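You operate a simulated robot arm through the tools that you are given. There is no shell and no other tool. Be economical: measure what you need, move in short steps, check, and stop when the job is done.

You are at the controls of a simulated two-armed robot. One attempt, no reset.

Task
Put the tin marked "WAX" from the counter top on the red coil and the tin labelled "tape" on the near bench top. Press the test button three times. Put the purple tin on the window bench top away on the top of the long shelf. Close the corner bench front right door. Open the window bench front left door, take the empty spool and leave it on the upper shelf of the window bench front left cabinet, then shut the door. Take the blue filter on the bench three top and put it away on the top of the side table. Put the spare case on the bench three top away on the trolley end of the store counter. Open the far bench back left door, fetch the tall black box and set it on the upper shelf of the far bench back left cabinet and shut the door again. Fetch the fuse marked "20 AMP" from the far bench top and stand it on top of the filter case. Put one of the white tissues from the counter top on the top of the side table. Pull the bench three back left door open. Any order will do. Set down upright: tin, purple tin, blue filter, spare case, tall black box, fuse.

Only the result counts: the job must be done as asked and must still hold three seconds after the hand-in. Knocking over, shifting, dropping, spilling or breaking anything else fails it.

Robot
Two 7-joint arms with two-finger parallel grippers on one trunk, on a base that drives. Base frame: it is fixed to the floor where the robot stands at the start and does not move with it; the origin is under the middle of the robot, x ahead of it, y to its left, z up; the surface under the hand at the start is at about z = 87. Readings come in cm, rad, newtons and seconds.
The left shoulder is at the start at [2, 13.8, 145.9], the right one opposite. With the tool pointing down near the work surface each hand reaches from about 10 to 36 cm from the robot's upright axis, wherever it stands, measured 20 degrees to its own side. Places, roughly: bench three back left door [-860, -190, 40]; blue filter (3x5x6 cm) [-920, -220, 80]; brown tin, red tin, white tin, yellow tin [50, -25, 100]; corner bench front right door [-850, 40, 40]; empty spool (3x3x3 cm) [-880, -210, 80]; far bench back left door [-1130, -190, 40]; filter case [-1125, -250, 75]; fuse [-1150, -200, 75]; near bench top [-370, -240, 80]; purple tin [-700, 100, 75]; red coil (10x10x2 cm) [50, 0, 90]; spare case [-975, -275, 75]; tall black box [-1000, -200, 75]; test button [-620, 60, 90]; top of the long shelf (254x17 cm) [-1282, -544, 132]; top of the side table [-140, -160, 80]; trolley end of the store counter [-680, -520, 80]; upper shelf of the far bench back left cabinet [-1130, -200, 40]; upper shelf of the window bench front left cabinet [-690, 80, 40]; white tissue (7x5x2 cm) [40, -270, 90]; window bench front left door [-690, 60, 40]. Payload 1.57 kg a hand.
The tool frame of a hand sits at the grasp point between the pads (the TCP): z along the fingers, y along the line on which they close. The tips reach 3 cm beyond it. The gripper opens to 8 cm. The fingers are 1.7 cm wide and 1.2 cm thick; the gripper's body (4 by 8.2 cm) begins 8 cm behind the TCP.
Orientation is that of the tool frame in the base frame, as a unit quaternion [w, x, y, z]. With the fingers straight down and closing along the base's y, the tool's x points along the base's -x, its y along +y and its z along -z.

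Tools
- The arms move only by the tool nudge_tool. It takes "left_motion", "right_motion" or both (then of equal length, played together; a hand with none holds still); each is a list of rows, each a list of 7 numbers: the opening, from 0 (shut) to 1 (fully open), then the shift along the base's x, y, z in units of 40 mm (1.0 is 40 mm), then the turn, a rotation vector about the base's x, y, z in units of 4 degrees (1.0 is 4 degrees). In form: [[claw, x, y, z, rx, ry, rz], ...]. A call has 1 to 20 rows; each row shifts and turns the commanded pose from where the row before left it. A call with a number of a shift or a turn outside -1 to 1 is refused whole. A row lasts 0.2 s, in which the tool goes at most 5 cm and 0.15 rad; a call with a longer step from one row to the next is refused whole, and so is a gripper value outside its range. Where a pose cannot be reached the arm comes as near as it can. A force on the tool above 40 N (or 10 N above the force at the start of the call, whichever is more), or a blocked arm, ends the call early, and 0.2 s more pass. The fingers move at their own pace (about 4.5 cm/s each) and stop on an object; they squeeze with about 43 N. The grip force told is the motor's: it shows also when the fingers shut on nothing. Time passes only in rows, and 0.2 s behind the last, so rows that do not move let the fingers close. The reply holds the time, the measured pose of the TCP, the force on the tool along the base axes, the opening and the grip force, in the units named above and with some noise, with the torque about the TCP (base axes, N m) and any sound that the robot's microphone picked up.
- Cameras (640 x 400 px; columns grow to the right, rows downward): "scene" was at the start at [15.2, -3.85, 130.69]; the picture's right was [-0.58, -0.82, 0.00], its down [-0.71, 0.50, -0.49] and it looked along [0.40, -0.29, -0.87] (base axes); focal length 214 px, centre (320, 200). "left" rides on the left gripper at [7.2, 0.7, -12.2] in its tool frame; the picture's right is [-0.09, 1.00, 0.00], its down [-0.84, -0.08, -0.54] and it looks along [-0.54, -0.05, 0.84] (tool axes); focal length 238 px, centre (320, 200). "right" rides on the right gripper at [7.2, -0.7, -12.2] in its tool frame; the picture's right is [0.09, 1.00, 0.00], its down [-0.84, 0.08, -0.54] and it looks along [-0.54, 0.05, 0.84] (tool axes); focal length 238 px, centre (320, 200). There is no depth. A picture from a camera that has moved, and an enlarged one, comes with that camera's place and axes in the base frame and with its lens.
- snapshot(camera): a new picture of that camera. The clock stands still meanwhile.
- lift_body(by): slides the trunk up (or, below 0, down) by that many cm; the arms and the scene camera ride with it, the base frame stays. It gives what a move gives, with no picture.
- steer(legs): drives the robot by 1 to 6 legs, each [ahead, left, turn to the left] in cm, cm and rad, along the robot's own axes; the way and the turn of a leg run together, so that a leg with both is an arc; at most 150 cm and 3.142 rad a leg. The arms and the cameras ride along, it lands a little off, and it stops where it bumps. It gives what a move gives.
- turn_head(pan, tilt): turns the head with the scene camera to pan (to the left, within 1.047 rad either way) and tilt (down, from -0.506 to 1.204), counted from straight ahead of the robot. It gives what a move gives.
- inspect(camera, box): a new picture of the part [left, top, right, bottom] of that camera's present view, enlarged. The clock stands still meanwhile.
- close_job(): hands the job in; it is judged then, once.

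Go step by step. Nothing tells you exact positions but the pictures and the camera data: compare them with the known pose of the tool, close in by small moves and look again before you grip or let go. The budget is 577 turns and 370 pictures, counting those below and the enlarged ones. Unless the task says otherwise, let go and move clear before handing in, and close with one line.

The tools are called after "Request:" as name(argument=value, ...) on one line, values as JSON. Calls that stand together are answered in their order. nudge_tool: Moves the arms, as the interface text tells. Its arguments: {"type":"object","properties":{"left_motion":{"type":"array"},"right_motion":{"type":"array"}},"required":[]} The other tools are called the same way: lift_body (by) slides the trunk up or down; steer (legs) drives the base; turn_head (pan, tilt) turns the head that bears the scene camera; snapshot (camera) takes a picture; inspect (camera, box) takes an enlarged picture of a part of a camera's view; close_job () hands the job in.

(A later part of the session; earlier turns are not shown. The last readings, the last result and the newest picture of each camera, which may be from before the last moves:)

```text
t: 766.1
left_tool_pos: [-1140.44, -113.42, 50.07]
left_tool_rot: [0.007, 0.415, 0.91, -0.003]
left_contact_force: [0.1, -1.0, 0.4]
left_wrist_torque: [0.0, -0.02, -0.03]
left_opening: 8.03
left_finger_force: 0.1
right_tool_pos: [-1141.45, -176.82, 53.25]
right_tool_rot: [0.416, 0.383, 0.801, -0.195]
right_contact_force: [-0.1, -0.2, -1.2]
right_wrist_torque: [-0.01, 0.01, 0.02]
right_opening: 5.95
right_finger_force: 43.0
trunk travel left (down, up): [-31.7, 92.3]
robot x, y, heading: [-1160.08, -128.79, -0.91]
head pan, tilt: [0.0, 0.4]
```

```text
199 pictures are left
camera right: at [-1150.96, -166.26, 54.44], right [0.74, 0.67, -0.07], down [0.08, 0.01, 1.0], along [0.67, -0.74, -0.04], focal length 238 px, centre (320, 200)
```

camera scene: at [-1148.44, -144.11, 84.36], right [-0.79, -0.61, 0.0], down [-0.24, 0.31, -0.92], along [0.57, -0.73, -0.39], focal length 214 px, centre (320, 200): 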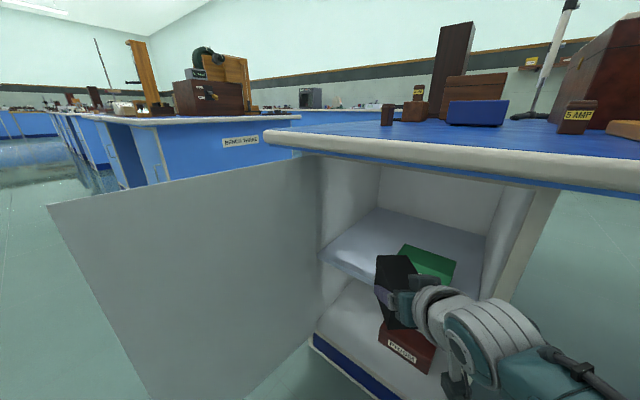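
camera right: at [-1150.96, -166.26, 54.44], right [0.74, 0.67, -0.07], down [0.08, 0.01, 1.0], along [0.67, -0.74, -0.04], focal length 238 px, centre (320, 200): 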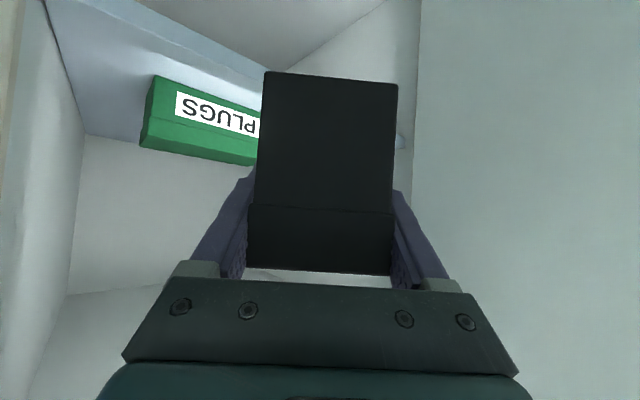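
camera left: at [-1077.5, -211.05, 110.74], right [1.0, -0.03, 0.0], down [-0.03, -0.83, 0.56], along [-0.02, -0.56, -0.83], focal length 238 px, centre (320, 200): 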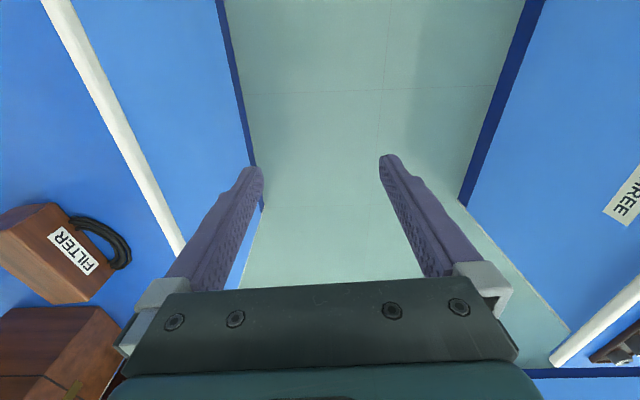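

Request:
lift_body(by=-4)

Request:
steer(legs=[[13, 0, 0]])

Request:
snapshot(camera="scene")

```text
t: 766.9
left_tool_pos: [-1140.4, -113.43, 46.16]
left_tool_rot: [0.007, 0.415, 0.91, -0.002]
left_contact_force: [-0.6, -0.5, 0.1]
left_wrist_torque: [0.02, 0.0, 0.01]
left_opening: 8.01
left_finger_force: 0.0
right_tool_pos: [-1141.52, -176.88, 49.18]
right_tool_rot: [0.416, 0.384, 0.801, -0.196]
right_contact_force: [-0.2, 0.8, -1.7]
right_wrist_torque: [-0.01, -0.01, 0.0]
right_opening: 5.94
right_finger_force: 43.5
trunk travel left (down, up): [-27.7, 96.3]
robot x, y, heading: [-1160.12, -128.74, -0.907]
head pan, tilt: [0.0, 0.4]
```

```text
t: 768.2
left_tool_pos: [-1132.56, -123.44, 46.22]
left_tool_rot: [0.007, 0.415, 0.91, -0.002]
left_contact_force: [-0.5, -1.1, 0.1]
left_wrist_torque: [-0.01, -0.01, 0.01]
left_opening: 7.98
left_finger_force: 0.0
right_tool_pos: [-1133.68, -186.89, 49.22]
right_tool_rot: [0.415, 0.384, 0.801, -0.195]
right_contact_force: [0.7, -0.1, -1.5]
right_wrist_torque: [0.03, 0.06, -0.04]
right_opening: 5.94
right_finger_force: 43.0
trunk travel left (down, up): [-27.7, 96.3]
robot x, y, heading: [-1151.97, -139.44, -0.906]
head pan, tilt: [0.0, 0.4]
```

```text
198 pictures are left
camera scene: at [-1140.55, -154.24, 80.35], right [-0.79, -0.61, 0.0], down [-0.24, 0.31, -0.92], along [0.57, -0.73, -0.39], focal length 214 px, centre (320, 200)
```

scene: 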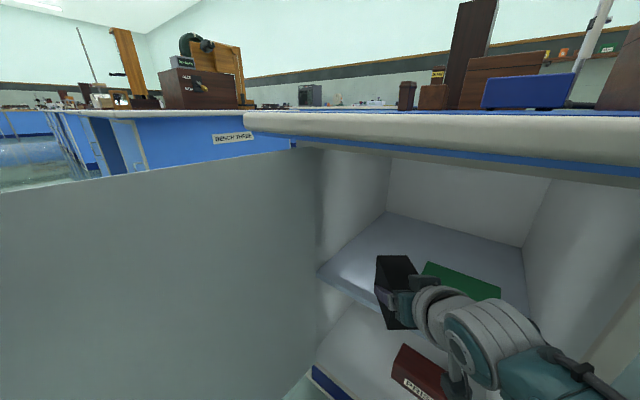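

Request:
steer(legs=[[7, 0, 0]])

Request:
steer(legs=[[6, 0, 0]])

Request:
snapshot(camera="scene")

```text
t: 769.2
left_tool_pos: [-1128.38, -128.99, 46.15]
left_tool_rot: [0.007, 0.416, 0.909, -0.003]
left_contact_force: [-0.1, -0.1, -0.1]
left_wrist_torque: [0.02, 0.0, -0.01]
left_opening: 7.99
left_finger_force: 0.1
right_tool_pos: [-1129.39, -192.54, 49.04]
right_tool_rot: [0.415, 0.383, 0.802, -0.194]
right_contact_force: [1.3, -0.7, -1.1]
right_wrist_torque: [0.01, 0.01, 0.0]
right_opening: 5.97
right_finger_force: 43.2
trunk travel left (down, up): [-27.7, 96.3]
robot x, y, heading: [-1147.64, -144.45, -0.908]
head pan, tilt: [0.0, 0.4]
```

```text
t: 770.2
left_tool_pos: [-1123.48, -131.53, 46.6]
left_tool_rot: [0.008, 0.415, 0.91, 0.006]
left_contact_force: [0.4, -0.4, -0.4]
left_wrist_torque: [0.0, -0.02, -0.02]
left_opening: 7.99
left_finger_force: 0.0
right_tool_pos: [-1124.41, -195.08, 48.56]
right_tool_rot: [0.415, 0.388, 0.801, -0.188]
right_contact_force: [0.3, 0.9, -1.2]
right_wrist_torque: [0.0, 0.02, 0.01]
right_opening: 5.95
right_finger_force: 43.5
trunk travel left (down, up): [-27.7, 96.3]
robot x, y, heading: [-1144.27, -149.37, -0.906]
head pan, tilt: [0.0, 0.4]
```

```text
197 pictures are left
camera scene: at [-1131.59, -162.89, 80.25], right [-0.79, -0.62, -0.02], down [-0.23, 0.32, -0.92], along [0.57, -0.72, -0.4], focal length 214 px, centre (320, 200)
```

scene: 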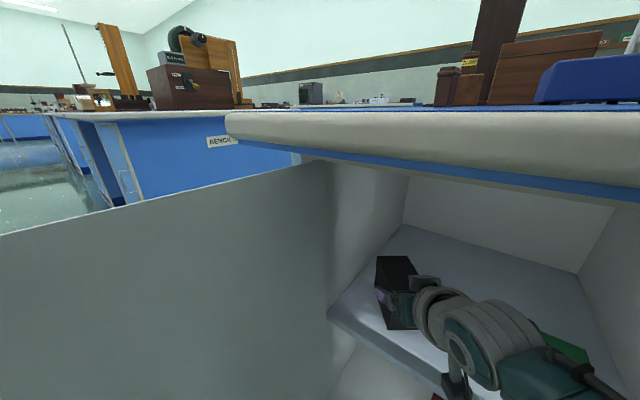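

The arm seems to brush the bench edge; the box is far enough in. Ease back 1 cm and lower it onto the shelf.

Request:
steer(legs=[[-1.5, 0, 0]])

Request:
nudge_tool(right_motion=[[0, 0, 0, -0.1, 0, 0, 0], [0, 0, 0, -0.1, 0, 0, 0], [0, 0, 0, 0, 0, 0, 0]])

```text
t: 770.9
left_tool_pos: [-1123.91, -131.5, 46.49]
left_tool_rot: [0.011, 0.414, 0.91, 0.003]
left_contact_force: [0.0, 0.1, 0.5]
left_wrist_torque: [0.01, 0.02, 0.02]
left_opening: 8.01
left_finger_force: 0.0
right_tool_pos: [-1124.95, -194.95, 49.12]
right_tool_rot: [0.418, 0.386, 0.8, -0.19]
right_contact_force: [0.4, 0.3, -1.1]
right_wrist_torque: [-0.01, 0.0, -0.01]
right_opening: 5.96
right_finger_force: 42.5
trunk travel left (down, up): [-27.7, 96.3]
robot x, y, heading: [-1145.07, -147.94, -0.906]
head pan, tilt: [0.0, 0.4]
```

```text
t: 771.7
left_tool_pos: [-1124.05, -131.6, 46.59]
left_tool_rot: [0.011, 0.415, 0.91, 0.003]
left_contact_force: [-0.7, -0.4, 0.0]
left_wrist_torque: [-0.01, 0.0, 0.03]
left_opening: 8.02
left_finger_force: 0.1
right_tool_pos: [-1125.01, -194.98, 48.26]
right_tool_rot: [0.417, 0.385, 0.801, -0.19]
right_contact_force: [-0.4, 0.6, -1.5]
right_wrist_torque: [0.02, 0.02, 0.01]
right_opening: 5.97
right_finger_force: 43.3
trunk travel left (down, up): [-27.7, 96.3]
robot x, y, heading: [-1144.95, -148.25, -0.909]
head pan, tilt: [0.0, 0.4]
```

Request:
steer(legs=[[-1, 0.3, 0]])

Request:
nudge_tool(right_motion=[[0, 0, 0, -0.08, 0, 0, 0], [0, 0, 0, -0.08, 0, 0, 0], [0, 0, 0, 0, 0, 0, 0]])

Request:
snapshot(camera="scene")

```text
t: 772.5
left_tool_pos: [-1125.54, -130.75, 46.18]
left_tool_rot: [0.007, 0.415, 0.91, 0.002]
left_contact_force: [-1.0, -0.4, -0.4]
left_wrist_torque: [0.01, 0.04, -0.03]
left_opening: 8.0
left_finger_force: 0.1
right_tool_pos: [-1126.73, -194.29, 48.1]
right_tool_rot: [0.416, 0.385, 0.801, -0.193]
right_contact_force: [0.3, -1.3, -1.9]
right_wrist_torque: [0.05, -0.03, 0.02]
right_opening: 5.96
right_finger_force: 43.5
trunk travel left (down, up): [-27.7, 96.3]
robot x, y, heading: [-1145.5, -147.08, -0.908]
head pan, tilt: [0.0, 0.4]
```

```text
t: 773.3
left_tool_pos: [-1125.5, -130.83, 46.28]
left_tool_rot: [0.007, 0.416, 0.91, 0.001]
left_contact_force: [0.4, 0.5, -0.2]
left_wrist_torque: [-0.02, -0.01, 0.04]
left_opening: 7.97
left_finger_force: 0.0
right_tool_pos: [-1126.64, -194.24, 47.42]
right_tool_rot: [0.414, 0.385, 0.802, -0.193]
right_contact_force: [0.0, -0.5, -1.1]
right_wrist_torque: [0.01, 0.02, -0.01]
right_opening: 5.99
right_finger_force: 43.0
trunk travel left (down, up): [-27.7, 96.3]
robot x, y, heading: [-1145.85, -146.97, -0.914]
head pan, tilt: [0.0, 0.4]
```

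```text
196 pictures are left
camera scene: at [-1133.58, -161.76, 80.31], right [-0.79, -0.61, 0.0], down [-0.24, 0.31, -0.92], along [0.57, -0.72, -0.39], focal length 214 px, centre (320, 200)
```

scene: 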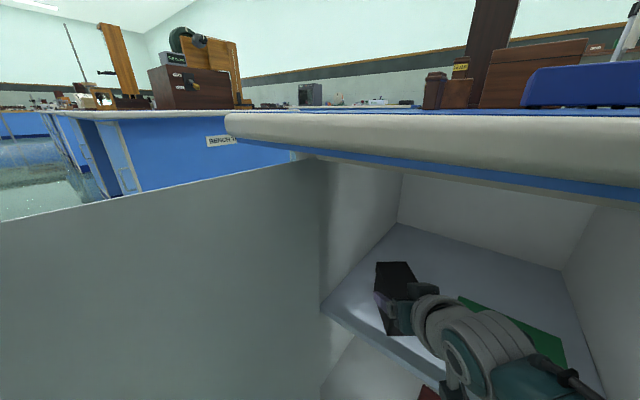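

Request:
nudge_tool(right_motion=[[0, 0, 0, -0.08, 0, 0, 0], [0, 0, 0, -0.08, 0, 0, 0], [0, 0, 0, 0, 0, 0, 0]])

Request:
nudge_tool(right_motion=[[0, 0, 0, -0.08, 0, 0, 0], [0, 0, 0, -0.08, 0, 0, 0], [0, 0, 0, 0, 0, 0, 0]])

```text
t: 774.1
left_tool_pos: [-1125.58, -130.88, 46.17]
left_tool_rot: [0.008, 0.416, 0.909, 0.001]
left_contact_force: [0.3, 0.8, 0.6]
left_wrist_torque: [-0.02, -0.03, -0.04]
left_opening: 8.01
left_finger_force: 0.0
right_tool_pos: [-1126.47, -194.43, 47.3]
right_tool_rot: [0.419, 0.383, 0.8, -0.195]
right_contact_force: [-2.4, 1.5, 25.9]
right_wrist_torque: [0.12, 1.08, -0.09]
right_opening: 5.98
right_finger_force: 43.2
trunk travel left (down, up): [-27.7, 96.3]
robot x, y, heading: [-1145.2, -147.28, -0.91]
head pan, tilt: [0.0, 0.4]
```

```text
t: 774.9
left_tool_pos: [-1125.56, -130.79, 46.28]
left_tool_rot: [0.008, 0.416, 0.909, 0.0]
left_contact_force: [0.7, -0.4, -0.1]
left_wrist_torque: [-0.01, 0.02, -0.01]
left_opening: 8.02
left_finger_force: 0.0
right_tool_pos: [-1126.34, -194.47, 46.68]
right_tool_rot: [0.419, 0.384, 0.799, -0.196]
right_contact_force: [-1.1, -1.6, 28.3]
right_wrist_torque: [-0.41, 0.84, -0.17]
right_opening: 5.99
right_finger_force: 43.5
trunk travel left (down, up): [-27.7, 96.3]
robot x, y, heading: [-1145.62, -146.7, -0.906]
head pan, tilt: [0.0, 0.4]
```

Box rests on the shelf. Open, then withdraw.

Request:
nudge_tool(right_motion=[[0, 0, 0, 0.08, 0, 0, 0], [0, 0, 0, 0, 0, 0, 0], [0.9, 0, 0, 0, 0, 0, 0], [0.9, 0, 0, 0, 0, 0, 0], [0.9, 0, 0, 0, 0, 0, 0], [0.9, 0, 0, 0, 0, 0, 0]])

Request:
snapshot(camera="right")

```text
t: 776.3
left_tool_pos: [-1125.53, -130.92, 46.08]
left_tool_rot: [0.008, 0.416, 0.909, 0.0]
left_contact_force: [0.0, 0.2, 0.2]
left_wrist_torque: [0.01, 0.03, 0.03]
left_opening: 7.98
left_finger_force: 0.0
right_tool_pos: [-1126.63, -194.3, 46.61]
right_tool_rot: [0.414, 0.385, 0.802, -0.193]
right_contact_force: [0.0, -0.1, -0.7]
right_wrist_torque: [-0.02, 0.02, 0.02]
right_opening: 7.18
right_finger_force: 0.0
trunk travel left (down, up): [-27.7, 96.3]
robot x, y, heading: [-1145.54, -146.85, -0.908]
head pan, tilt: [0.0, 0.4]
```

```text
195 pictures are left
camera right: at [-1136.04, -183.73, 47.8], right [0.74, 0.67, -0.06], down [0.08, 0.01, 1.0], along [0.67, -0.74, -0.05], focal length 238 px, centre (320, 200)
```

right: 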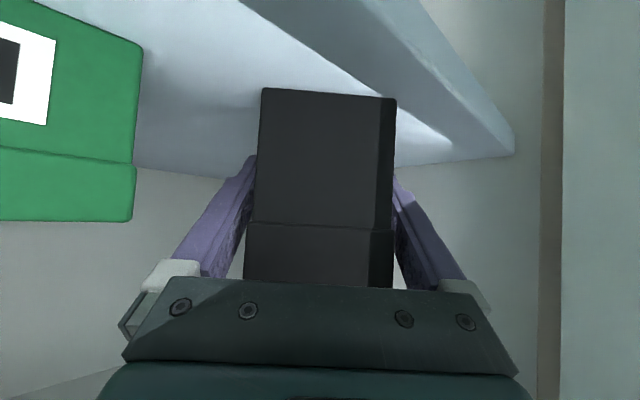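

Request:
steer(legs=[[-8, 0, 0]])

Request:
snapshot(camera="right")

```text
t: 777.4
left_tool_pos: [-1130.8, -125.22, 46.14]
left_tool_rot: [0.007, 0.416, 0.909, -0.002]
left_contact_force: [0.3, 0.2, -0.2]
left_wrist_torque: [-0.04, -0.01, -0.01]
left_opening: 8.0
left_finger_force: 0.0
right_tool_pos: [-1131.82, -188.78, 46.84]
right_tool_rot: [0.416, 0.383, 0.802, -0.194]
right_contact_force: [-0.1, 0.2, 0.5]
right_wrist_torque: [-0.01, 0.03, 0.03]
right_opening: 7.19
right_finger_force: 0.0
trunk travel left (down, up): [-27.7, 96.3]
robot x, y, heading: [-1150.55, -140.69, -0.907]
head pan, tilt: [0.0, 0.4]
```

```text
194 pictures are left
camera right: at [-1141.25, -178.13, 48.02], right [0.74, 0.67, -0.07], down [0.08, 0.01, 1.0], along [0.67, -0.74, -0.05], focal length 238 px, centre (320, 200)
```

right: 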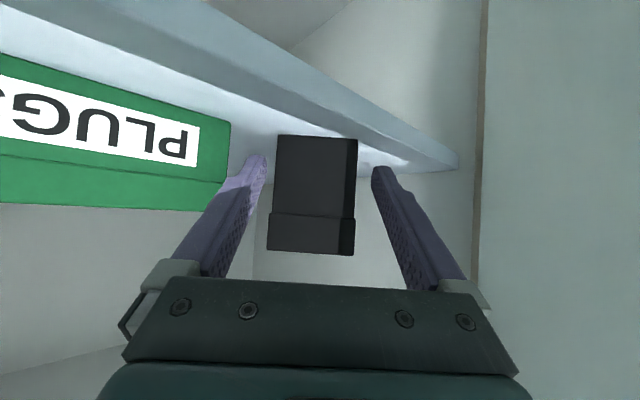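

The box stands on the shelf. Now out and round to the door's outer side to push it shut with the closed right hand.

Request:
steer(legs=[[-45, 0, 0], [-35.5, 27.7, 0], [78.8, 100.9, 0], [0, 0, -1.449]])

Request:
lift_body(by=15)

Request:
nudge_tool(right_motion=[[0, 0, 0, 0, 0, 0, 0], [0, 0, 0, 0, 0, 0, 0], [0, 0, 0, 0, 0, 0, 0], [0, 0, 0, 0, 0, 0, 0]])

Request:
snapshot(camera="scene")

```text
t: 792.0
left_tool_pos: [-1031.27, -78.88, 46.11]
left_tool_rot: [0.003, 0.913, 0.407, -0.007]
left_contact_force: [-0.3, 0.7, 0.0]
left_wrist_torque: [-0.01, -0.01, -0.04]
left_opening: 8.0
left_finger_force: 0.1
right_tool_pos: [-1094.53, -85.69, 46.64]
right_tool_rot: [0.182, 0.818, 0.348, -0.421]
right_contact_force: [0.2, -0.1, 0.0]
right_wrist_torque: [0.0, -0.03, -0.03]
right_opening: 7.2
right_finger_force: 0.0
trunk travel left (down, up): [-27.7, 96.3]
robot x, y, heading: [-1049.09, -61.15, -2.362]
head pan, tilt: [0.0, 0.4]
```

```text
t: 793.7
left_tool_pos: [-1031.33, -78.9, 61.18]
left_tool_rot: [0.005, 0.913, 0.407, -0.007]
left_contact_force: [0.9, -1.2, 0.5]
left_wrist_torque: [0.0, 0.0, 0.02]
left_opening: 7.98
left_finger_force: 0.1
right_tool_pos: [-1094.53, -85.86, 61.75]
right_tool_rot: [0.182, 0.818, 0.348, -0.421]
right_contact_force: [0.5, -0.7, -1.1]
right_wrist_torque: [0.01, -0.02, -0.01]
right_opening: 7.2
right_finger_force: 0.1
trunk travel left (down, up): [-42.7, 81.3]
robot x, y, heading: [-1048.94, -61.34, -2.355]
head pan, tilt: [0.0, 0.4]
```

```text
t: 794.7
left_tool_pos: [-1031.3, -78.87, 61.1]
left_tool_rot: [0.004, 0.913, 0.408, -0.008]
left_contact_force: [-0.4, -0.3, -0.6]
left_wrist_torque: [-0.02, -0.04, 0.01]
left_opening: 7.99
left_finger_force: 0.1
right_tool_pos: [-1094.42, -85.81, 61.73]
right_tool_rot: [0.183, 0.817, 0.348, -0.422]
right_contact_force: [0.0, -0.1, 0.0]
right_wrist_torque: [0.01, 0.0, 0.02]
right_opening: 0.0
right_finger_force: 9.4
trunk travel left (down, up): [-42.7, 81.3]
robot x, y, heading: [-1049.56, -61.69, -2.351]
head pan, tilt: [0.0, 0.4]
```

```text
193 pictures are left
camera scene: at [-1063.04, -75.08, 95.36], right [-0.71, 0.7, 0.0], down [0.27, 0.28, -0.92], along [-0.65, -0.65, -0.39], focal length 214 px, centre (320, 200)
```

scene: 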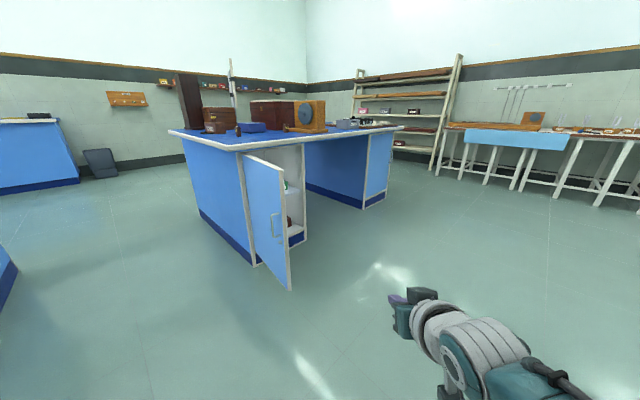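

Request:
steer(legs=[[49.5, 49, 0]])

Request:
snapshot(camera="scene")

```text
t: 798.5
left_tool_pos: [-1031.25, -148.42, 61.13]
left_tool_rot: [0.005, 0.913, 0.408, -0.007]
left_contact_force: [-0.1, -0.5, 0.5]
left_wrist_torque: [0.03, 0.0, 0.03]
left_opening: 8.0
left_finger_force: 0.1
right_tool_pos: [-1094.27, -155.52, 61.79]
right_tool_rot: [0.183, 0.817, 0.348, -0.421]
right_contact_force: [1.4, 0.1, -0.3]
right_wrist_torque: [-0.03, 0.01, 0.01]
right_opening: 0.04
right_finger_force: 21.6
trunk travel left (down, up): [-42.7, 81.3]
robot x, y, heading: [-1048.95, -130.99, -2.347]
head pan, tilt: [0.0, 0.4]
```

```text
192 pictures are left
camera scene: at [-1062.93, -144.81, 95.37], right [-0.71, 0.7, 0.0], down [0.27, 0.28, -0.92], along [-0.65, -0.65, -0.39], focal length 214 px, centre (320, 200)
```

scene: 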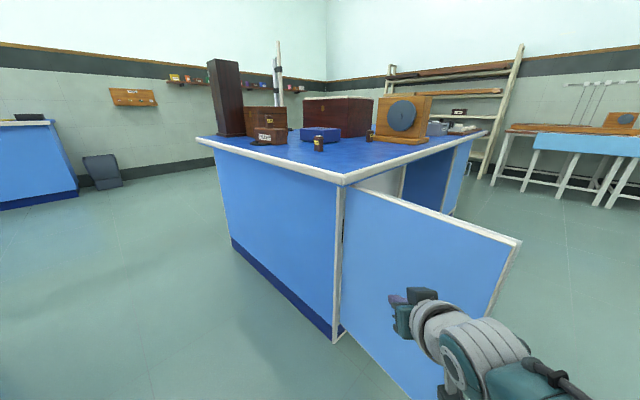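

Request:
steer(legs=[[11, -9, 0], [13, -8, 0]])

Request:
snapshot(camera="scene")

```text
t: 800.9
left_tool_pos: [-1060.25, -153.44, 61.09]
left_tool_rot: [0.004, 0.913, 0.408, -0.007]
left_contact_force: [-0.5, -0.6, -0.5]
left_wrist_torque: [-0.04, -0.01, -0.02]
left_opening: 7.99
left_finger_force: 0.0
right_tool_pos: [-1123.4, -160.49, 61.71]
right_tool_rot: [0.182, 0.818, 0.348, -0.421]
right_contact_force: [-0.6, 0.4, 0.2]
right_wrist_torque: [0.01, -0.04, 0.0]
right_opening: 0.01
right_finger_force: 21.0
trunk travel left (down, up): [-42.7, 81.3]
robot x, y, heading: [-1078.38, -136.04, -2.354]
head pan, tilt: [0.0, 0.4]
```

```text
191 pictures are left
camera scene: at [-1091.94, -149.75, 95.37], right [-0.71, 0.7, 0.0], down [0.27, 0.28, -0.92], along [-0.65, -0.65, -0.39], focal length 214 px, centre (320, 200)
```

scene: 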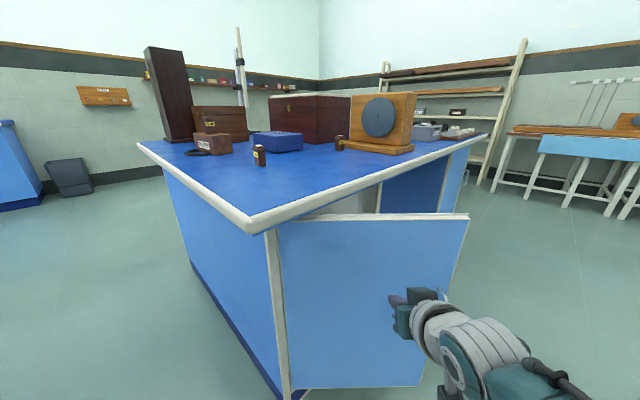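

Request:
inspect(camera="scene", box=[140, 100, 300, 200])

```text
4.00 times, centred on (220, 150) of scene
camera zoom: at [-1091.94, -149.75, 95.37], right [-0.71, 0.7, 0.0], down [0.27, 0.28, -0.92], along [-0.65, -0.65, -0.39], focal length 858 px, centre (720, 400)
```

zoom: 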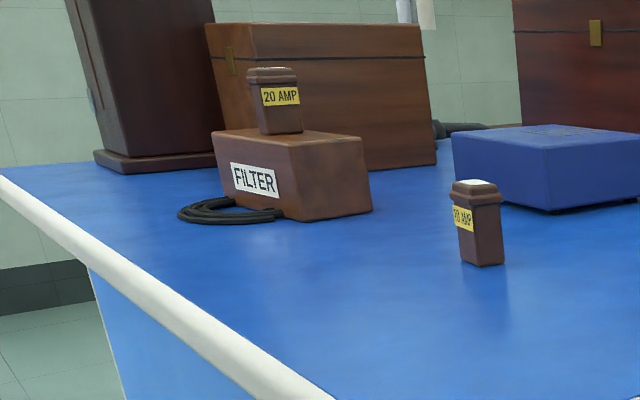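

The 20 AMP fuse stands on the FILTER case. Now swing the base about the hinge to close the door.

Request:
steer(legs=[[2.1, -12.3, 0.2], [2.1, -12.3, 0.2], [2.1, -12.3, 0.2]])

Request:
snapshot(camera="scene")

```text
t: 803.9
left_tool_pos: [-1088.6, -128.85, 61.07]
left_tool_rot: [0.006, 0.752, 0.66, -0.006]
left_contact_force: [-0.1, 0.5, 0.7]
left_wrist_torque: [-0.01, -0.04, -0.01]
left_opening: 8.02
left_finger_force: 0.0
right_tool_pos: [-1136.79, -170.21, 61.82]
right_tool_rot: [0.299, 0.678, 0.575, -0.348]
right_contact_force: [-0.5, 0.2, 0.1]
right_wrist_torque: [-0.02, 0.01, 0.03]
right_opening: 0.0
right_finger_force: 21.5
trunk travel left (down, up): [-42.7, 81.3]
robot x, y, heading: [-1113.21, -124.36, -1.749]
head pan, tilt: [0.0, 0.4]
```

```text
189 pictures are left
camera scene: at [-1116.97, -143.6, 95.36], right [-0.98, 0.18, 0.0], down [0.07, 0.38, -0.92], along [-0.17, -0.91, -0.39], focal length 214 px, centre (320, 200)
```

scene: 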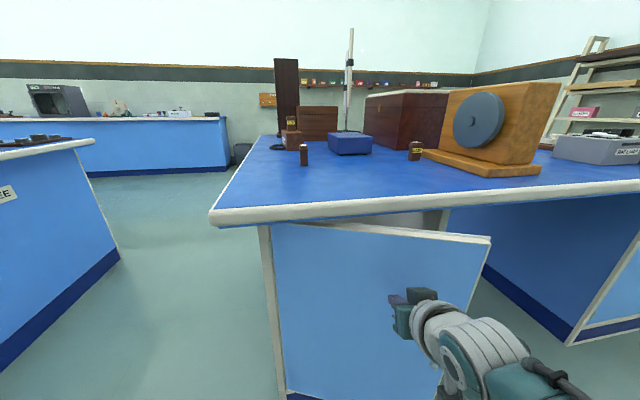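

Request:
steer(legs=[[2.1, -12.3, 0.2], [2.1, -12.3, 0.2]])

Request:
snapshot(camera="scene")

```text
t: 806.0
left_tool_pos: [-1113.14, -123.63, 61.01]
left_tool_rot: [0.006, 0.605, 0.796, -0.004]
left_contact_force: [0.5, 0.6, -0.1]
left_wrist_torque: [0.02, 0.01, 0.0]
left_opening: 7.98
left_finger_force: 0.1
right_tool_pos: [-1141.29, -180.46, 61.73]
right_tool_rot: [0.363, 0.549, 0.699, -0.28]
right_contact_force: [0.2, 0.0, 0.1]
right_wrist_torque: [0.01, 0.0, 0.02]
right_opening: 0.0
right_finger_force: 20.7
trunk travel left (down, up): [-42.7, 81.3]
robot x, y, heading: [-1137.32, -129.51, -1.355]
head pan, tilt: [0.0, 0.4]
```

```text
188 pictures are left
camera scene: at [-1133.57, -148.12, 95.36], right [-0.98, -0.22, 0.0], down [-0.09, 0.38, -0.92], along [0.2, -0.9, -0.39], focal length 214 px, centre (320, 200)
```

scene: 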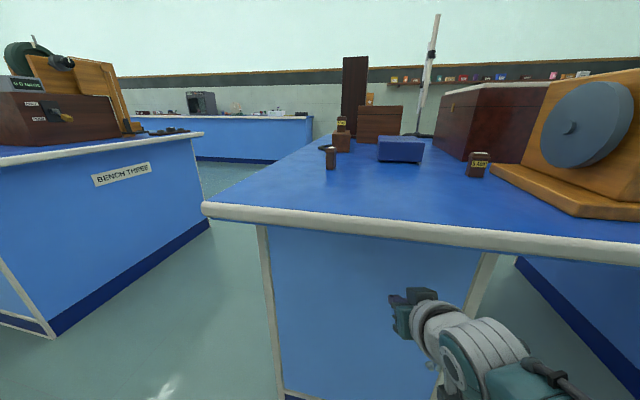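

Nearly shut; press on gently until it meets the frame.

Request:
steer(legs=[[1, -6.1, 0.1]])

Request:
steer(legs=[[1.5, 0.4, 0]])

Request:
steer(legs=[[1.2, 0.3, 0]])

```text
t: 807.0
left_tool_pos: [-1118.65, -122.99, 61.1]
left_tool_rot: [0.005, 0.572, 0.82, -0.002]
left_contact_force: [0.0, 0.4, -0.3]
left_wrist_torque: [-0.01, 0.0, 0.01]
left_opening: 8.0
left_finger_force: 0.0
right_tool_pos: [-1141.41, -181.74, 61.6]
right_tool_rot: [0.376, 0.519, 0.722, -0.262]
right_contact_force: [-8.1, 25.0, 17.5]
right_wrist_torque: [-0.24, 0.09, -0.23]
right_opening: 0.0
right_finger_force: 21.5
trunk travel left (down, up): [-42.7, 81.3]
robot x, y, heading: [-1142.05, -131.18, -1.27]
head pan, tilt: [0.0, 0.4]
stopped in leg 1: the force on the tool passed its limit at 53 N (the readings are from after the stop); the commanded pose is now the measured one
```

```text
t: 807.7
left_tool_pos: [-1118.62, -123.1, 61.12]
left_tool_rot: [0.004, 0.573, 0.82, -0.002]
left_contact_force: [-0.1, -0.3, 0.1]
left_wrist_torque: [0.01, 0.01, 0.0]
left_opening: 8.01
left_finger_force: 0.0
right_tool_pos: [-1141.29, -181.64, 61.53]
right_tool_rot: [0.375, 0.52, 0.721, -0.262]
right_contact_force: [-9.5, 26.7, 17.7]
right_wrist_torque: [-0.2, 0.11, -0.27]
right_opening: 0.0
right_finger_force: 21.0
trunk travel left (down, up): [-42.7, 81.3]
robot x, y, heading: [-1142.2, -131.23, -1.272]
head pan, tilt: [0.0, 0.4]
stopped in leg 1: the force on the tool passed its limit at 56 N (the readings are from after the stop); the commanded pose is now the measured one
```

```text
t: 808.4
left_tool_pos: [-1118.55, -123.29, 61.0]
left_tool_rot: [0.006, 0.573, 0.819, -0.003]
left_contact_force: [0.2, -0.4, 0.4]
left_wrist_torque: [0.02, -0.01, 0.0]
left_opening: 7.99
left_finger_force: 0.1
right_tool_pos: [-1141.28, -181.79, 61.33]
right_tool_rot: [0.375, 0.52, 0.721, -0.261]
right_contact_force: [-9.4, 26.0, 18.6]
right_wrist_torque: [-0.26, 0.1, -0.31]
right_opening: 0.0
right_finger_force: 20.6
trunk travel left (down, up): [-42.7, 81.3]
robot x, y, heading: [-1142.09, -131.61, -1.265]
head pan, tilt: [0.0, 0.4]
stopped in leg 1: the force on the tool passed its limit at 53 N (the readings are from after the stop); the commanded pose is now the measured one
```

Request:
steer(legs=[[-45, 0, 0]])

Request:
turn_head(pan=0.3, tilt=0.5)

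Request:
snapshot(camera="scene")

```text
t: 811.1
left_tool_pos: [-1131.34, -81.49, 60.95]
left_tool_rot: [0.008, 0.575, 0.818, -0.004]
left_contact_force: [0.5, -0.5, -1.4]
left_wrist_torque: [-0.01, -0.02, -0.02]
left_opening: 7.99
left_finger_force: 0.1
right_tool_pos: [-1154.36, -139.84, 61.7]
right_tool_rot: [0.377, 0.52, 0.72, -0.262]
right_contact_force: [-0.9, 0.5, -0.5]
right_wrist_torque: [-0.01, 0.0, -0.01]
right_opening: 0.0
right_finger_force: 21.4
trunk travel left (down, up): [-42.7, 81.3]
robot x, y, heading: [-1154.99, -88.92, -1.267]
head pan, tilt: [0.0, 0.4]
```

```text
t: 811.9
left_tool_pos: [-1131.2, -81.46, 61.12]
left_tool_rot: [0.008, 0.574, 0.819, -0.004]
left_contact_force: [0.2, -0.6, -0.2]
left_wrist_torque: [0.0, -0.01, 0.0]
left_opening: 8.01
left_finger_force: 0.1
right_tool_pos: [-1154.38, -139.88, 61.74]
right_tool_rot: [0.378, 0.52, 0.72, -0.262]
right_contact_force: [0.1, -0.2, 0.2]
right_wrist_torque: [0.02, 0.02, 0.0]
right_opening: 0.0
right_finger_force: 21.0
trunk travel left (down, up): [-42.7, 81.3]
robot x, y, heading: [-1154.85, -88.86, -1.275]
head pan, tilt: [0.3, 0.499]
```

```text
187 pictures are left
camera scene: at [-1147.34, -106.06, 94.45], right [-0.83, -0.56, 0.0], down [-0.27, 0.4, -0.88], along [0.49, -0.73, -0.48], focal length 214 px, centre (320, 200)
```

scene: 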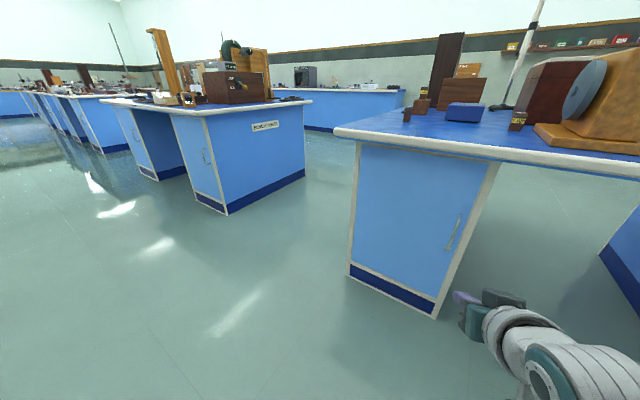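

The far-bench door is closed. Next the blue filter on bench three: raise, square up to −y and drive left along to x≈−909.

Request:
lift_body(by=38)

Request:
steer(legs=[[0, 0, -0.296], [0, 150, 0], [0, 96, 0], [45, 0, 0]])

Request:
turn_head(pan=-0.2, tilt=0.7)

Request:
snapshot(camera="scene")

Request:
snapshot(camera="right")

```text
t: 815.6
left_tool_pos: [-1131.39, -81.39, 99.3]
left_tool_rot: [0.008, 0.575, 0.818, -0.004]
left_contact_force: [-0.2, 0.2, -0.8]
left_wrist_torque: [-0.04, 0.03, 0.03]
left_opening: 8.0
left_finger_force: 0.1
right_tool_pos: [-1154.26, -139.97, 99.67]
right_tool_rot: [0.377, 0.52, 0.72, -0.263]
right_contact_force: [-0.1, 0.2, -0.7]
right_wrist_torque: [0.04, -0.01, 0.02]
right_opening: 0.03
right_finger_force: 21.1
trunk travel left (down, up): [-80.7, 43.3]
robot x, y, heading: [-1155.28, -89.07, -1.273]
head pan, tilt: [0.3, 0.499]
```

```text
t: 830.9
left_tool_pos: [-885.12, -137.43, 99.22]
left_tool_rot: [0.007, 0.696, 0.718, -0.005]
left_contact_force: [0.1, -0.2, -0.9]
left_wrist_torque: [0.0, 0.0, 0.01]
left_opening: 8.0
left_finger_force: 0.0
right_tool_pos: [-925.01, -185.87, 99.78]
right_tool_rot: [0.331, 0.627, 0.629, -0.319]
right_contact_force: [-0.4, -0.3, 1.0]
right_wrist_torque: [-0.02, -0.01, 0.0]
right_opening: 0.0
right_finger_force: 21.2
trunk travel left (down, up): [-80.7, 43.3]
robot x, y, heading: [-910.06, -137.28, -1.588]
head pan, tilt: [0.3, 0.499]
```

```text
t: 831.8
left_tool_pos: [-885.3, -137.46, 99.07]
left_tool_rot: [0.008, 0.695, 0.719, -0.004]
left_contact_force: [0.1, -0.3, 1.1]
left_wrist_torque: [-0.02, -0.03, 0.01]
left_opening: 8.01
left_finger_force: 0.0
right_tool_pos: [-925.05, -186.01, 99.67]
right_tool_rot: [0.332, 0.626, 0.63, -0.318]
right_contact_force: [-0.3, -0.2, -0.8]
right_wrist_torque: [-0.01, 0.0, -0.03]
right_opening: 0.0
right_finger_force: 21.1
trunk travel left (down, up): [-80.7, 43.3]
robot x, y, heading: [-910.05, -137.38, -1.587]
head pan, tilt: [-0.201, 0.7]
```

```text
186 pictures are left
camera scene: at [-912.35, -155.53, 130.68], right [-0.98, 0.21, 0.0], down [0.14, 0.63, -0.77], along [-0.16, -0.75, -0.64], focal length 214 px, centre (320, 200)
```

scene: 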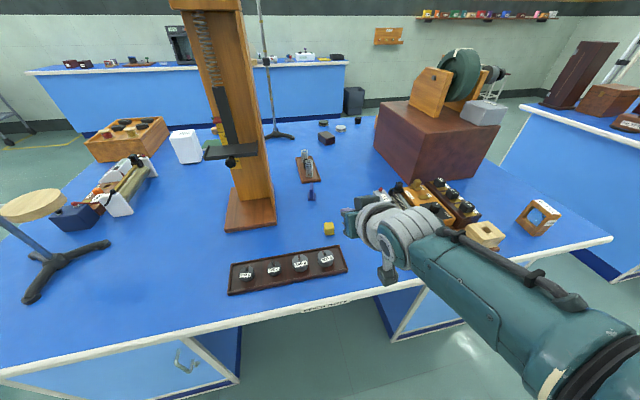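

```text
185 pictures are left
camera right: at [-925.92, -171.82, 100.96], right [1.0, 0.07, -0.06], down [0.06, -0.04, 1.0], along [0.06, -1.0, -0.04], focal length 238 px, centre (320, 200)
```

right: 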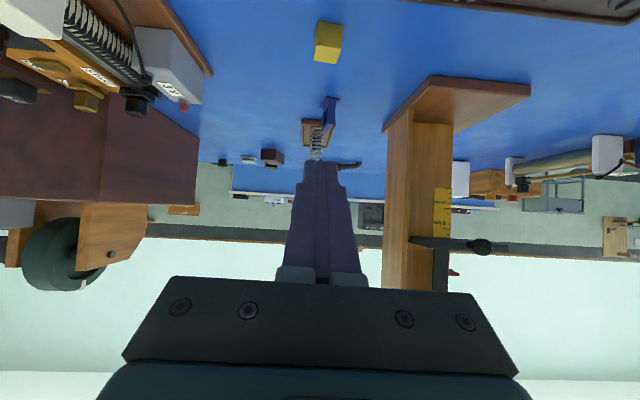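

Request:
inspect(camera="right", box=[270, 70, 390, 160])

Request:
inspect(camera="scene", box=[260, 140, 380, 260])

```text
4.44 times, centred on (330, 115) of right
camera zoom: at [-925.92, -171.82, 100.96], right [1.0, 0.07, -0.06], down [0.06, -0.04, 1.0], along [0.06, -1.0, -0.04], focal length 1059 px, centre (276, 578)
```

zoom: 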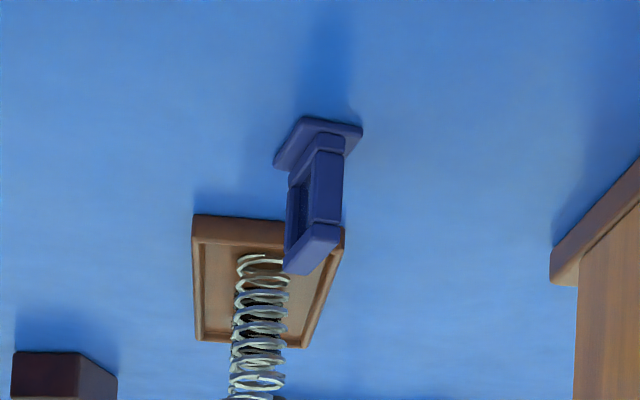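

```text
3.33 times, centred on (320, 200) of scene
camera zoom: at [-912.35, -155.53, 130.68], right [-0.98, 0.21, 0.0], down [0.14, 0.63, -0.77], along [-0.16, -0.75, -0.64], focal length 715 px, centre (320, 200)
```

zoom: 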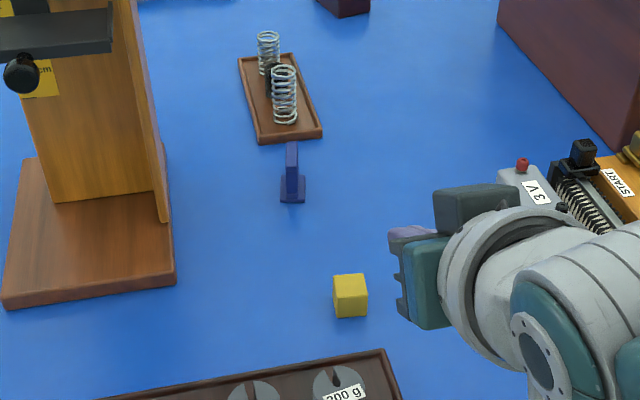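

The filter is a thin upright frame on a small base at about [-922,-219], turned ~10°. I'll extend the right arm to keep the elbow clear, open the fingers, raise the left hand, turn and position above it.

Request:
nudge_tool(right_motion=[[0.7, 0, -0.4, -0.3, 0, 0, 0], [0.7, 0, -0.4, -0.3, 0, 0, 0], [0.7, 0, -0.4, -0.3, 0, 0, 0], [0.7, 0, -0.4, 0, 0, 0, 0], [0.7, 0, -0.3, 0, 0, 0, 0]], left_motion=[[1, 0, 0, 0.5, 0, 0, 0], [1, 0, 0, 0.5, 0, 0, 0], [1, 0, 0, 0.5, 0, 0, 0], [1, 0, 0, 0.5, 0, 0, 0], [1, 0, 0, 0, 0, 0, 0]])

```text
t: 833.0
left_tool_pos: [-884.54, -137.15, 103.81]
left_tool_rot: [0.007, 0.7, 0.714, -0.001]
left_contact_force: [0.8, 1.0, 0.3]
left_wrist_torque: [0.01, -0.01, -0.02]
left_opening: 8.02
left_finger_force: 0.0
left hand out of reach, approached as far as the arm can: row 3, 4
right_tool_pos: [-924.87, -189.76, 99.81]
right_tool_rot: [0.33, 0.627, 0.629, -0.319]
right_contact_force: [-0.1, 0.5, -0.4]
right_wrist_torque: [0.02, 0.0, -0.02]
right_opening: 5.6
right_finger_force: 0.1
right hand out of reach, approached as far as the arm can: row 2, 3, 4, 5
trunk travel left (down, up): [-80.7, 43.3]
robot x, y, heading: [-910.01, -137.64, -1.583]
head pan, tilt: [-0.201, 0.7]
```

Request:
nudge_tool(right_motion=[[0.7, 0, 0, 0.5, 0, 0, 0], [0.7, 0, 0, 0.5, 0, 0, 0], [0.7, 0, 0, 0.5, 0, 0, 0], [0.7, 0, 0, 0.5, 0, 0, 0], [0.7, 0, 0, 0.4, 0, 0, 0]])

```text
t: 834.2
left_tool_pos: [-884.45, -137.39, 103.9]
left_tool_rot: [0.009, 0.701, 0.713, -0.003]
left_contact_force: [-0.4, 0.6, 0.2]
left_wrist_torque: [0.02, -0.02, -0.01]
left_opening: 8.04
left_finger_force: 0.1
right_tool_pos: [-924.84, -189.77, 109.5]
right_tool_rot: [0.331, 0.627, 0.63, -0.318]
right_contact_force: [-0.4, 0.0, 0.9]
right_wrist_torque: [0.02, 0.01, 0.03]
right_opening: 5.58
right_finger_force: 0.1
right hand out of reach, approached as far as the arm can: row 1
trunk travel left (down, up): [-80.7, 43.3]
robot x, y, heading: [-909.81, -137.28, -1.588]
head pan, tilt: [-0.201, 0.7]
```

Request:
nudge_tool(right_motion=[[0.7, 0, -0.4, 0, 0, 0, 0], [0.7, 0, -0.4, 0, 0, 0, 0], [0.7, 0, -0.3, 0, 0, 0, 0], [0.7, 0, -0.3, 0, 0, 0, 0]])

```text
t: 835.2
left_tool_pos: [-884.56, -137.38, 103.82]
left_tool_rot: [0.009, 0.701, 0.713, -0.003]
left_contact_force: [0.6, -0.1, 0.2]
left_wrist_torque: [0.0, 0.01, 0.01]
left_opening: 8.02
left_finger_force: 0.1
right_tool_pos: [-924.98, -195.4, 109.45]
right_tool_rot: [0.332, 0.626, 0.629, -0.318]
right_contact_force: [0.7, -0.3, 0.5]
right_wrist_torque: [-0.02, -0.03, 0.06]
right_opening: 5.6
right_finger_force: 0.1
trunk travel left (down, up): [-80.7, 43.3]
robot x, y, heading: [-910.18, -137.59, -1.581]
head pan, tilt: [-0.201, 0.7]
```

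Request:
steer(legs=[[0, 0, -0.19], [0, 18.6, 0], [20, 0, 0]])

Request:
snapshot(camera="right")

Request:
snapshot(camera="scene")

```text
t: 838.7
left_tool_pos: [-870.91, -165.54, 103.79]
left_tool_rot: [0.009, 0.764, 0.645, -0.004]
left_contact_force: [0.0, 0.8, -0.7]
left_wrist_torque: [0.0, 0.01, 0.0]
left_opening: 8.02
left_finger_force: 0.0
right_tool_pos: [-921.54, -215.03, 109.39]
right_tool_rot: [0.3, 0.683, 0.568, -0.348]
right_contact_force: [-0.6, -0.5, 0.1]
right_wrist_torque: [0.03, 0.0, -0.03]
right_opening: 5.6
right_finger_force: 0.1
trunk travel left (down, up): [-80.7, 43.3]
robot x, y, heading: [-896.25, -160.61, -1.773]
head pan, tilt: [-0.201, 0.7]
```

```text
182 pictures are left
camera right: at [-919.78, -200.98, 110.59], right [0.99, -0.12, -0.06], down [0.05, -0.05, 1.0], along [-0.12, -0.99, -0.04], focal length 238 px, centre (320, 200)
```

right: 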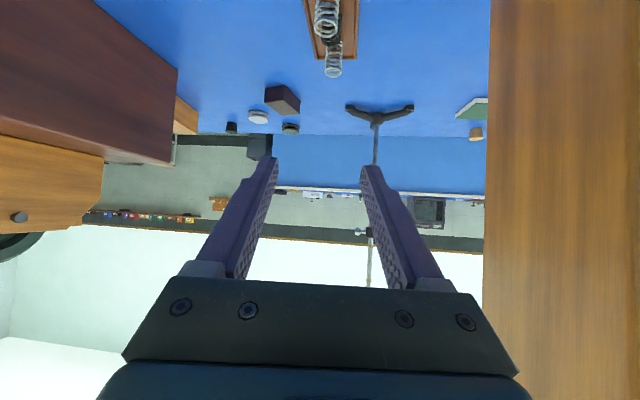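

```text
181 pictures are left
camera scene: at [-901.73, -178.16, 130.68], right [-0.92, 0.39, 0.0], down [0.25, 0.59, -0.76], along [-0.3, -0.7, -0.64], focal length 214 px, centre (320, 200)
```

scene: 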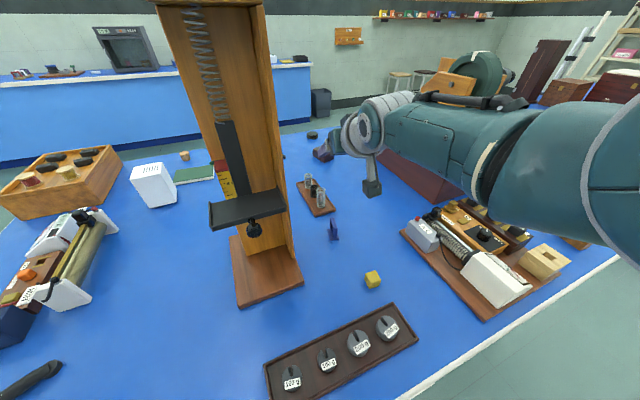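

Request:
steer(legs=[[3.5, -0.5, 0]])

Request:
lift_body(by=-15)

Request:
snapshot(camera="right")

Request:
inspect(camera="scene", box=[240, 120, 440, 280])

```text
t: 839.5
left_tool_pos: [-872.13, -168.77, 103.87]
left_tool_rot: [0.01, 0.766, 0.643, -0.004]
left_contact_force: [0.4, -0.8, -0.1]
left_wrist_torque: [0.01, 0.04, 0.0]
left_opening: 8.0
left_finger_force: 0.0
right_tool_pos: [-922.8, -218.42, 109.37]
right_tool_rot: [0.3, 0.683, 0.568, -0.348]
right_contact_force: [-0.5, -0.5, -0.5]
right_wrist_torque: [0.03, 0.02, 0.0]
right_opening: 5.6
right_finger_force: 0.1
trunk travel left (down, up): [-80.7, 43.3]
robot x, y, heading: [-897.58, -163.67, -1.775]
head pan, tilt: [-0.201, 0.7]
```

```text
t: 841.3
left_tool_pos: [-872.06, -168.84, 88.97]
left_tool_rot: [0.01, 0.766, 0.643, -0.004]
left_contact_force: [-0.4, 0.7, 0.0]
left_wrist_torque: [0.03, -0.03, 0.0]
left_opening: 8.0
left_finger_force: 0.0
right_tool_pos: [-922.82, -218.23, 94.3]
right_tool_rot: [0.3, 0.683, 0.568, -0.348]
right_contact_force: [-0.1, -0.3, -0.6]
right_wrist_torque: [-0.05, -0.02, 0.01]
right_opening: 5.58
right_finger_force: 0.0
trunk travel left (down, up): [-65.7, 58.3]
robot x, y, heading: [-897.56, -163.52, -1.773]
head pan, tilt: [-0.201, 0.7]
```

```text
180 pictures are left
camera right: at [-920.97, -204.27, 95.58], right [0.99, -0.12, -0.06], down [0.05, -0.05, 1.0], along [-0.12, -0.99, -0.04], focal length 238 px, centre (320, 200)
```

right: 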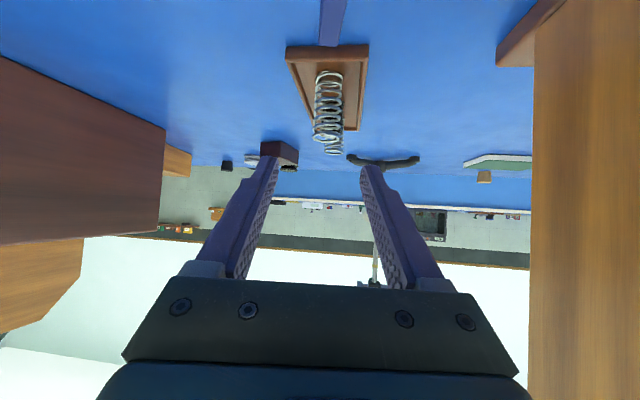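

```text
2.50 times, centred on (340, 200) of scene
camera zoom: at [-902.93, -181.46, 115.68], right [-0.92, 0.39, 0.0], down [0.25, 0.59, -0.76], along [-0.3, -0.7, -0.64], focal length 536 px, centre (270, 200)
```

zoom: 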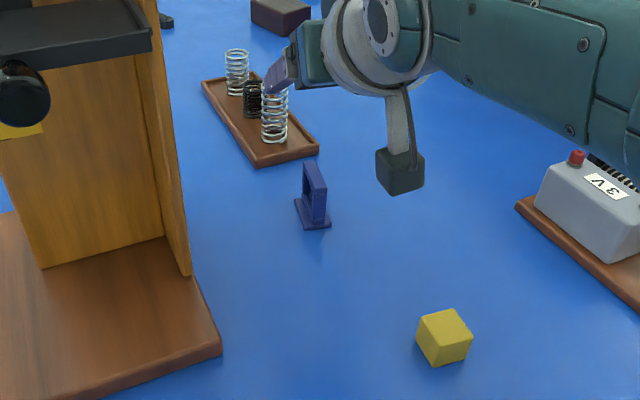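

Request:
nudge_tool(right_motion=[[0.7, 0.15, 0.25, 0, 0, 0, 0], [0.7, 0, 0, 0, 0, 0, 0]])

Request:
lift_body(by=-6)

Request:
snapshot(camera="right")

Request:
inspect(camera="scene", box=[240, 120, 440, 280])

```text
t: 841.9
left_tool_pos: [-872.05, -168.85, 88.84]
left_tool_rot: [0.01, 0.767, 0.642, -0.002]
left_contact_force: [0.0, -0.4, 0.2]
left_wrist_torque: [-0.02, 0.02, 0.01]
left_opening: 8.01
left_finger_force: 0.1
right_tool_pos: [-922.13, -217.34, 94.39]
right_tool_rot: [0.301, 0.682, 0.569, -0.348]
right_contact_force: [-0.2, -0.3, -0.5]
right_wrist_torque: [0.01, 0.0, -0.01]
right_opening: 5.58
right_finger_force: 0.0
trunk travel left (down, up): [-65.7, 58.3]
robot x, y, heading: [-897.16, -163.91, -1.774]
head pan, tilt: [-0.201, 0.7]
```

```text
t: 842.9
left_tool_pos: [-872.02, -168.97, 82.9]
left_tool_rot: [0.01, 0.766, 0.643, -0.003]
left_contact_force: [0.4, 0.4, -0.2]
left_wrist_torque: [0.01, 0.03, 0.04]
left_opening: 8.01
left_finger_force: 0.0
right_tool_pos: [-922.13, -217.37, 88.21]
right_tool_rot: [0.3, 0.683, 0.567, -0.348]
right_contact_force: [-0.1, -0.4, -0.6]
right_wrist_torque: [-0.02, 0.02, -0.03]
right_opening: 5.59
right_finger_force: 0.1
trunk travel left (down, up): [-59.7, 64.3]
robot x, y, heading: [-897.41, -164.0, -1.775]
head pan, tilt: [-0.201, 0.7]
```

```text
178 pictures are left
camera right: at [-920.37, -203.27, 89.59], right [0.99, -0.12, -0.06], down [0.05, -0.05, 1.0], along [-0.12, -0.99, -0.04], focal length 238 px, centre (320, 200)
```

right: 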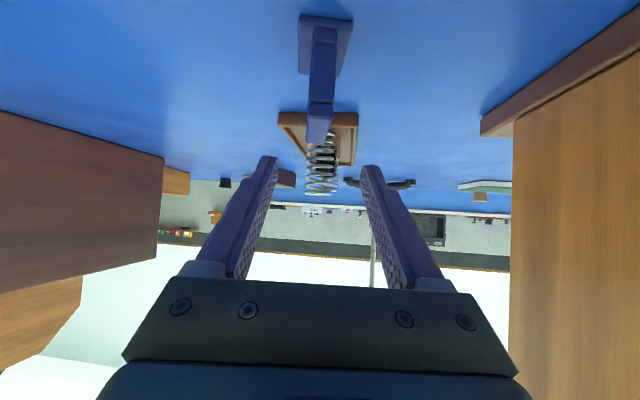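

```text
2.50 times, centred on (340, 200) of scene
camera zoom: at [-902.93, -181.46, 109.68], right [-0.92, 0.39, 0.0], down [0.25, 0.59, -0.76], along [-0.3, -0.7, -0.64], focal length 536 px, centre (270, 200)
```

zoom: 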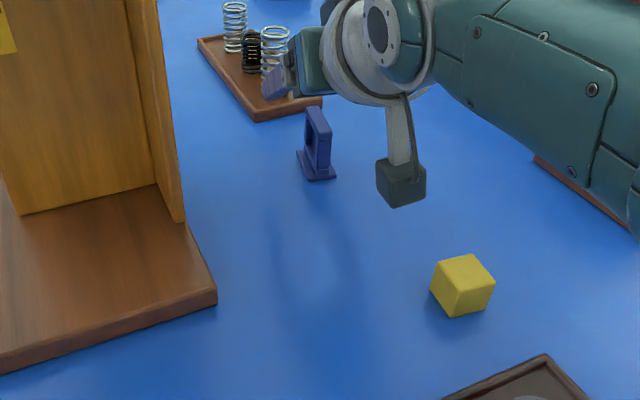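

Request:
nudge_tool(right_motion=[[0.7, 0, -0.15, 0, 0, 0, 0], [0.7, 0, 0, 0, 0, 0, 0]])

Request:
lift_body(by=-4.5)

Request:
snapshot(camera="right")

```text
t: 843.5
left_tool_pos: [-871.99, -168.77, 82.85]
left_tool_rot: [0.01, 0.766, 0.643, -0.003]
left_contact_force: [0.0, -0.2, 0.1]
left_wrist_torque: [-0.01, 0.01, 0.01]
left_opening: 8.0
left_finger_force: 0.1
right_tool_pos: [-922.09, -218.06, 88.42]
right_tool_rot: [0.3, 0.683, 0.568, -0.347]
right_contact_force: [0.0, -0.1, -0.3]
right_wrist_torque: [0.0, -0.03, 0.01]
right_opening: 5.62
right_finger_force: 0.1
trunk travel left (down, up): [-59.7, 64.3]
robot x, y, heading: [-897.5, -163.62, -1.776]
head pan, tilt: [-0.201, 0.7]
```

```text
t: 844.4
left_tool_pos: [-872.07, -168.86, 78.27]
left_tool_rot: [0.01, 0.766, 0.643, -0.003]
left_contact_force: [-0.5, 0.5, 0.4]
left_wrist_torque: [-0.02, 0.0, 0.02]
left_opening: 7.99
left_finger_force: 0.1
right_tool_pos: [-922.23, -217.86, 83.87]
right_tool_rot: [0.3, 0.683, 0.568, -0.347]
right_contact_force: [-0.1, -0.3, -0.1]
right_wrist_torque: [0.0, 0.01, 0.02]
right_opening: 5.61
right_finger_force: 0.2
trunk travel left (down, up): [-55.2, 68.8]
robot x, y, heading: [-897.46, -163.77, -1.772]
head pan, tilt: [-0.201, 0.7]
```

```text
176 pictures are left
camera right: at [-920.37, -203.87, 85.11], right [0.99, -0.12, -0.06], down [0.05, -0.05, 1.0], along [-0.12, -0.99, -0.04], focal length 238 px, centre (320, 200)
```

right: 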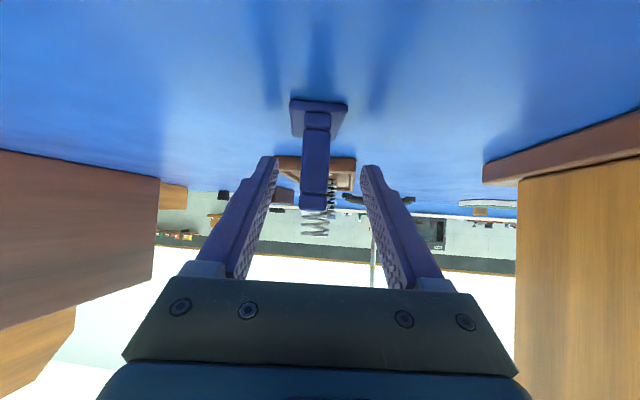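

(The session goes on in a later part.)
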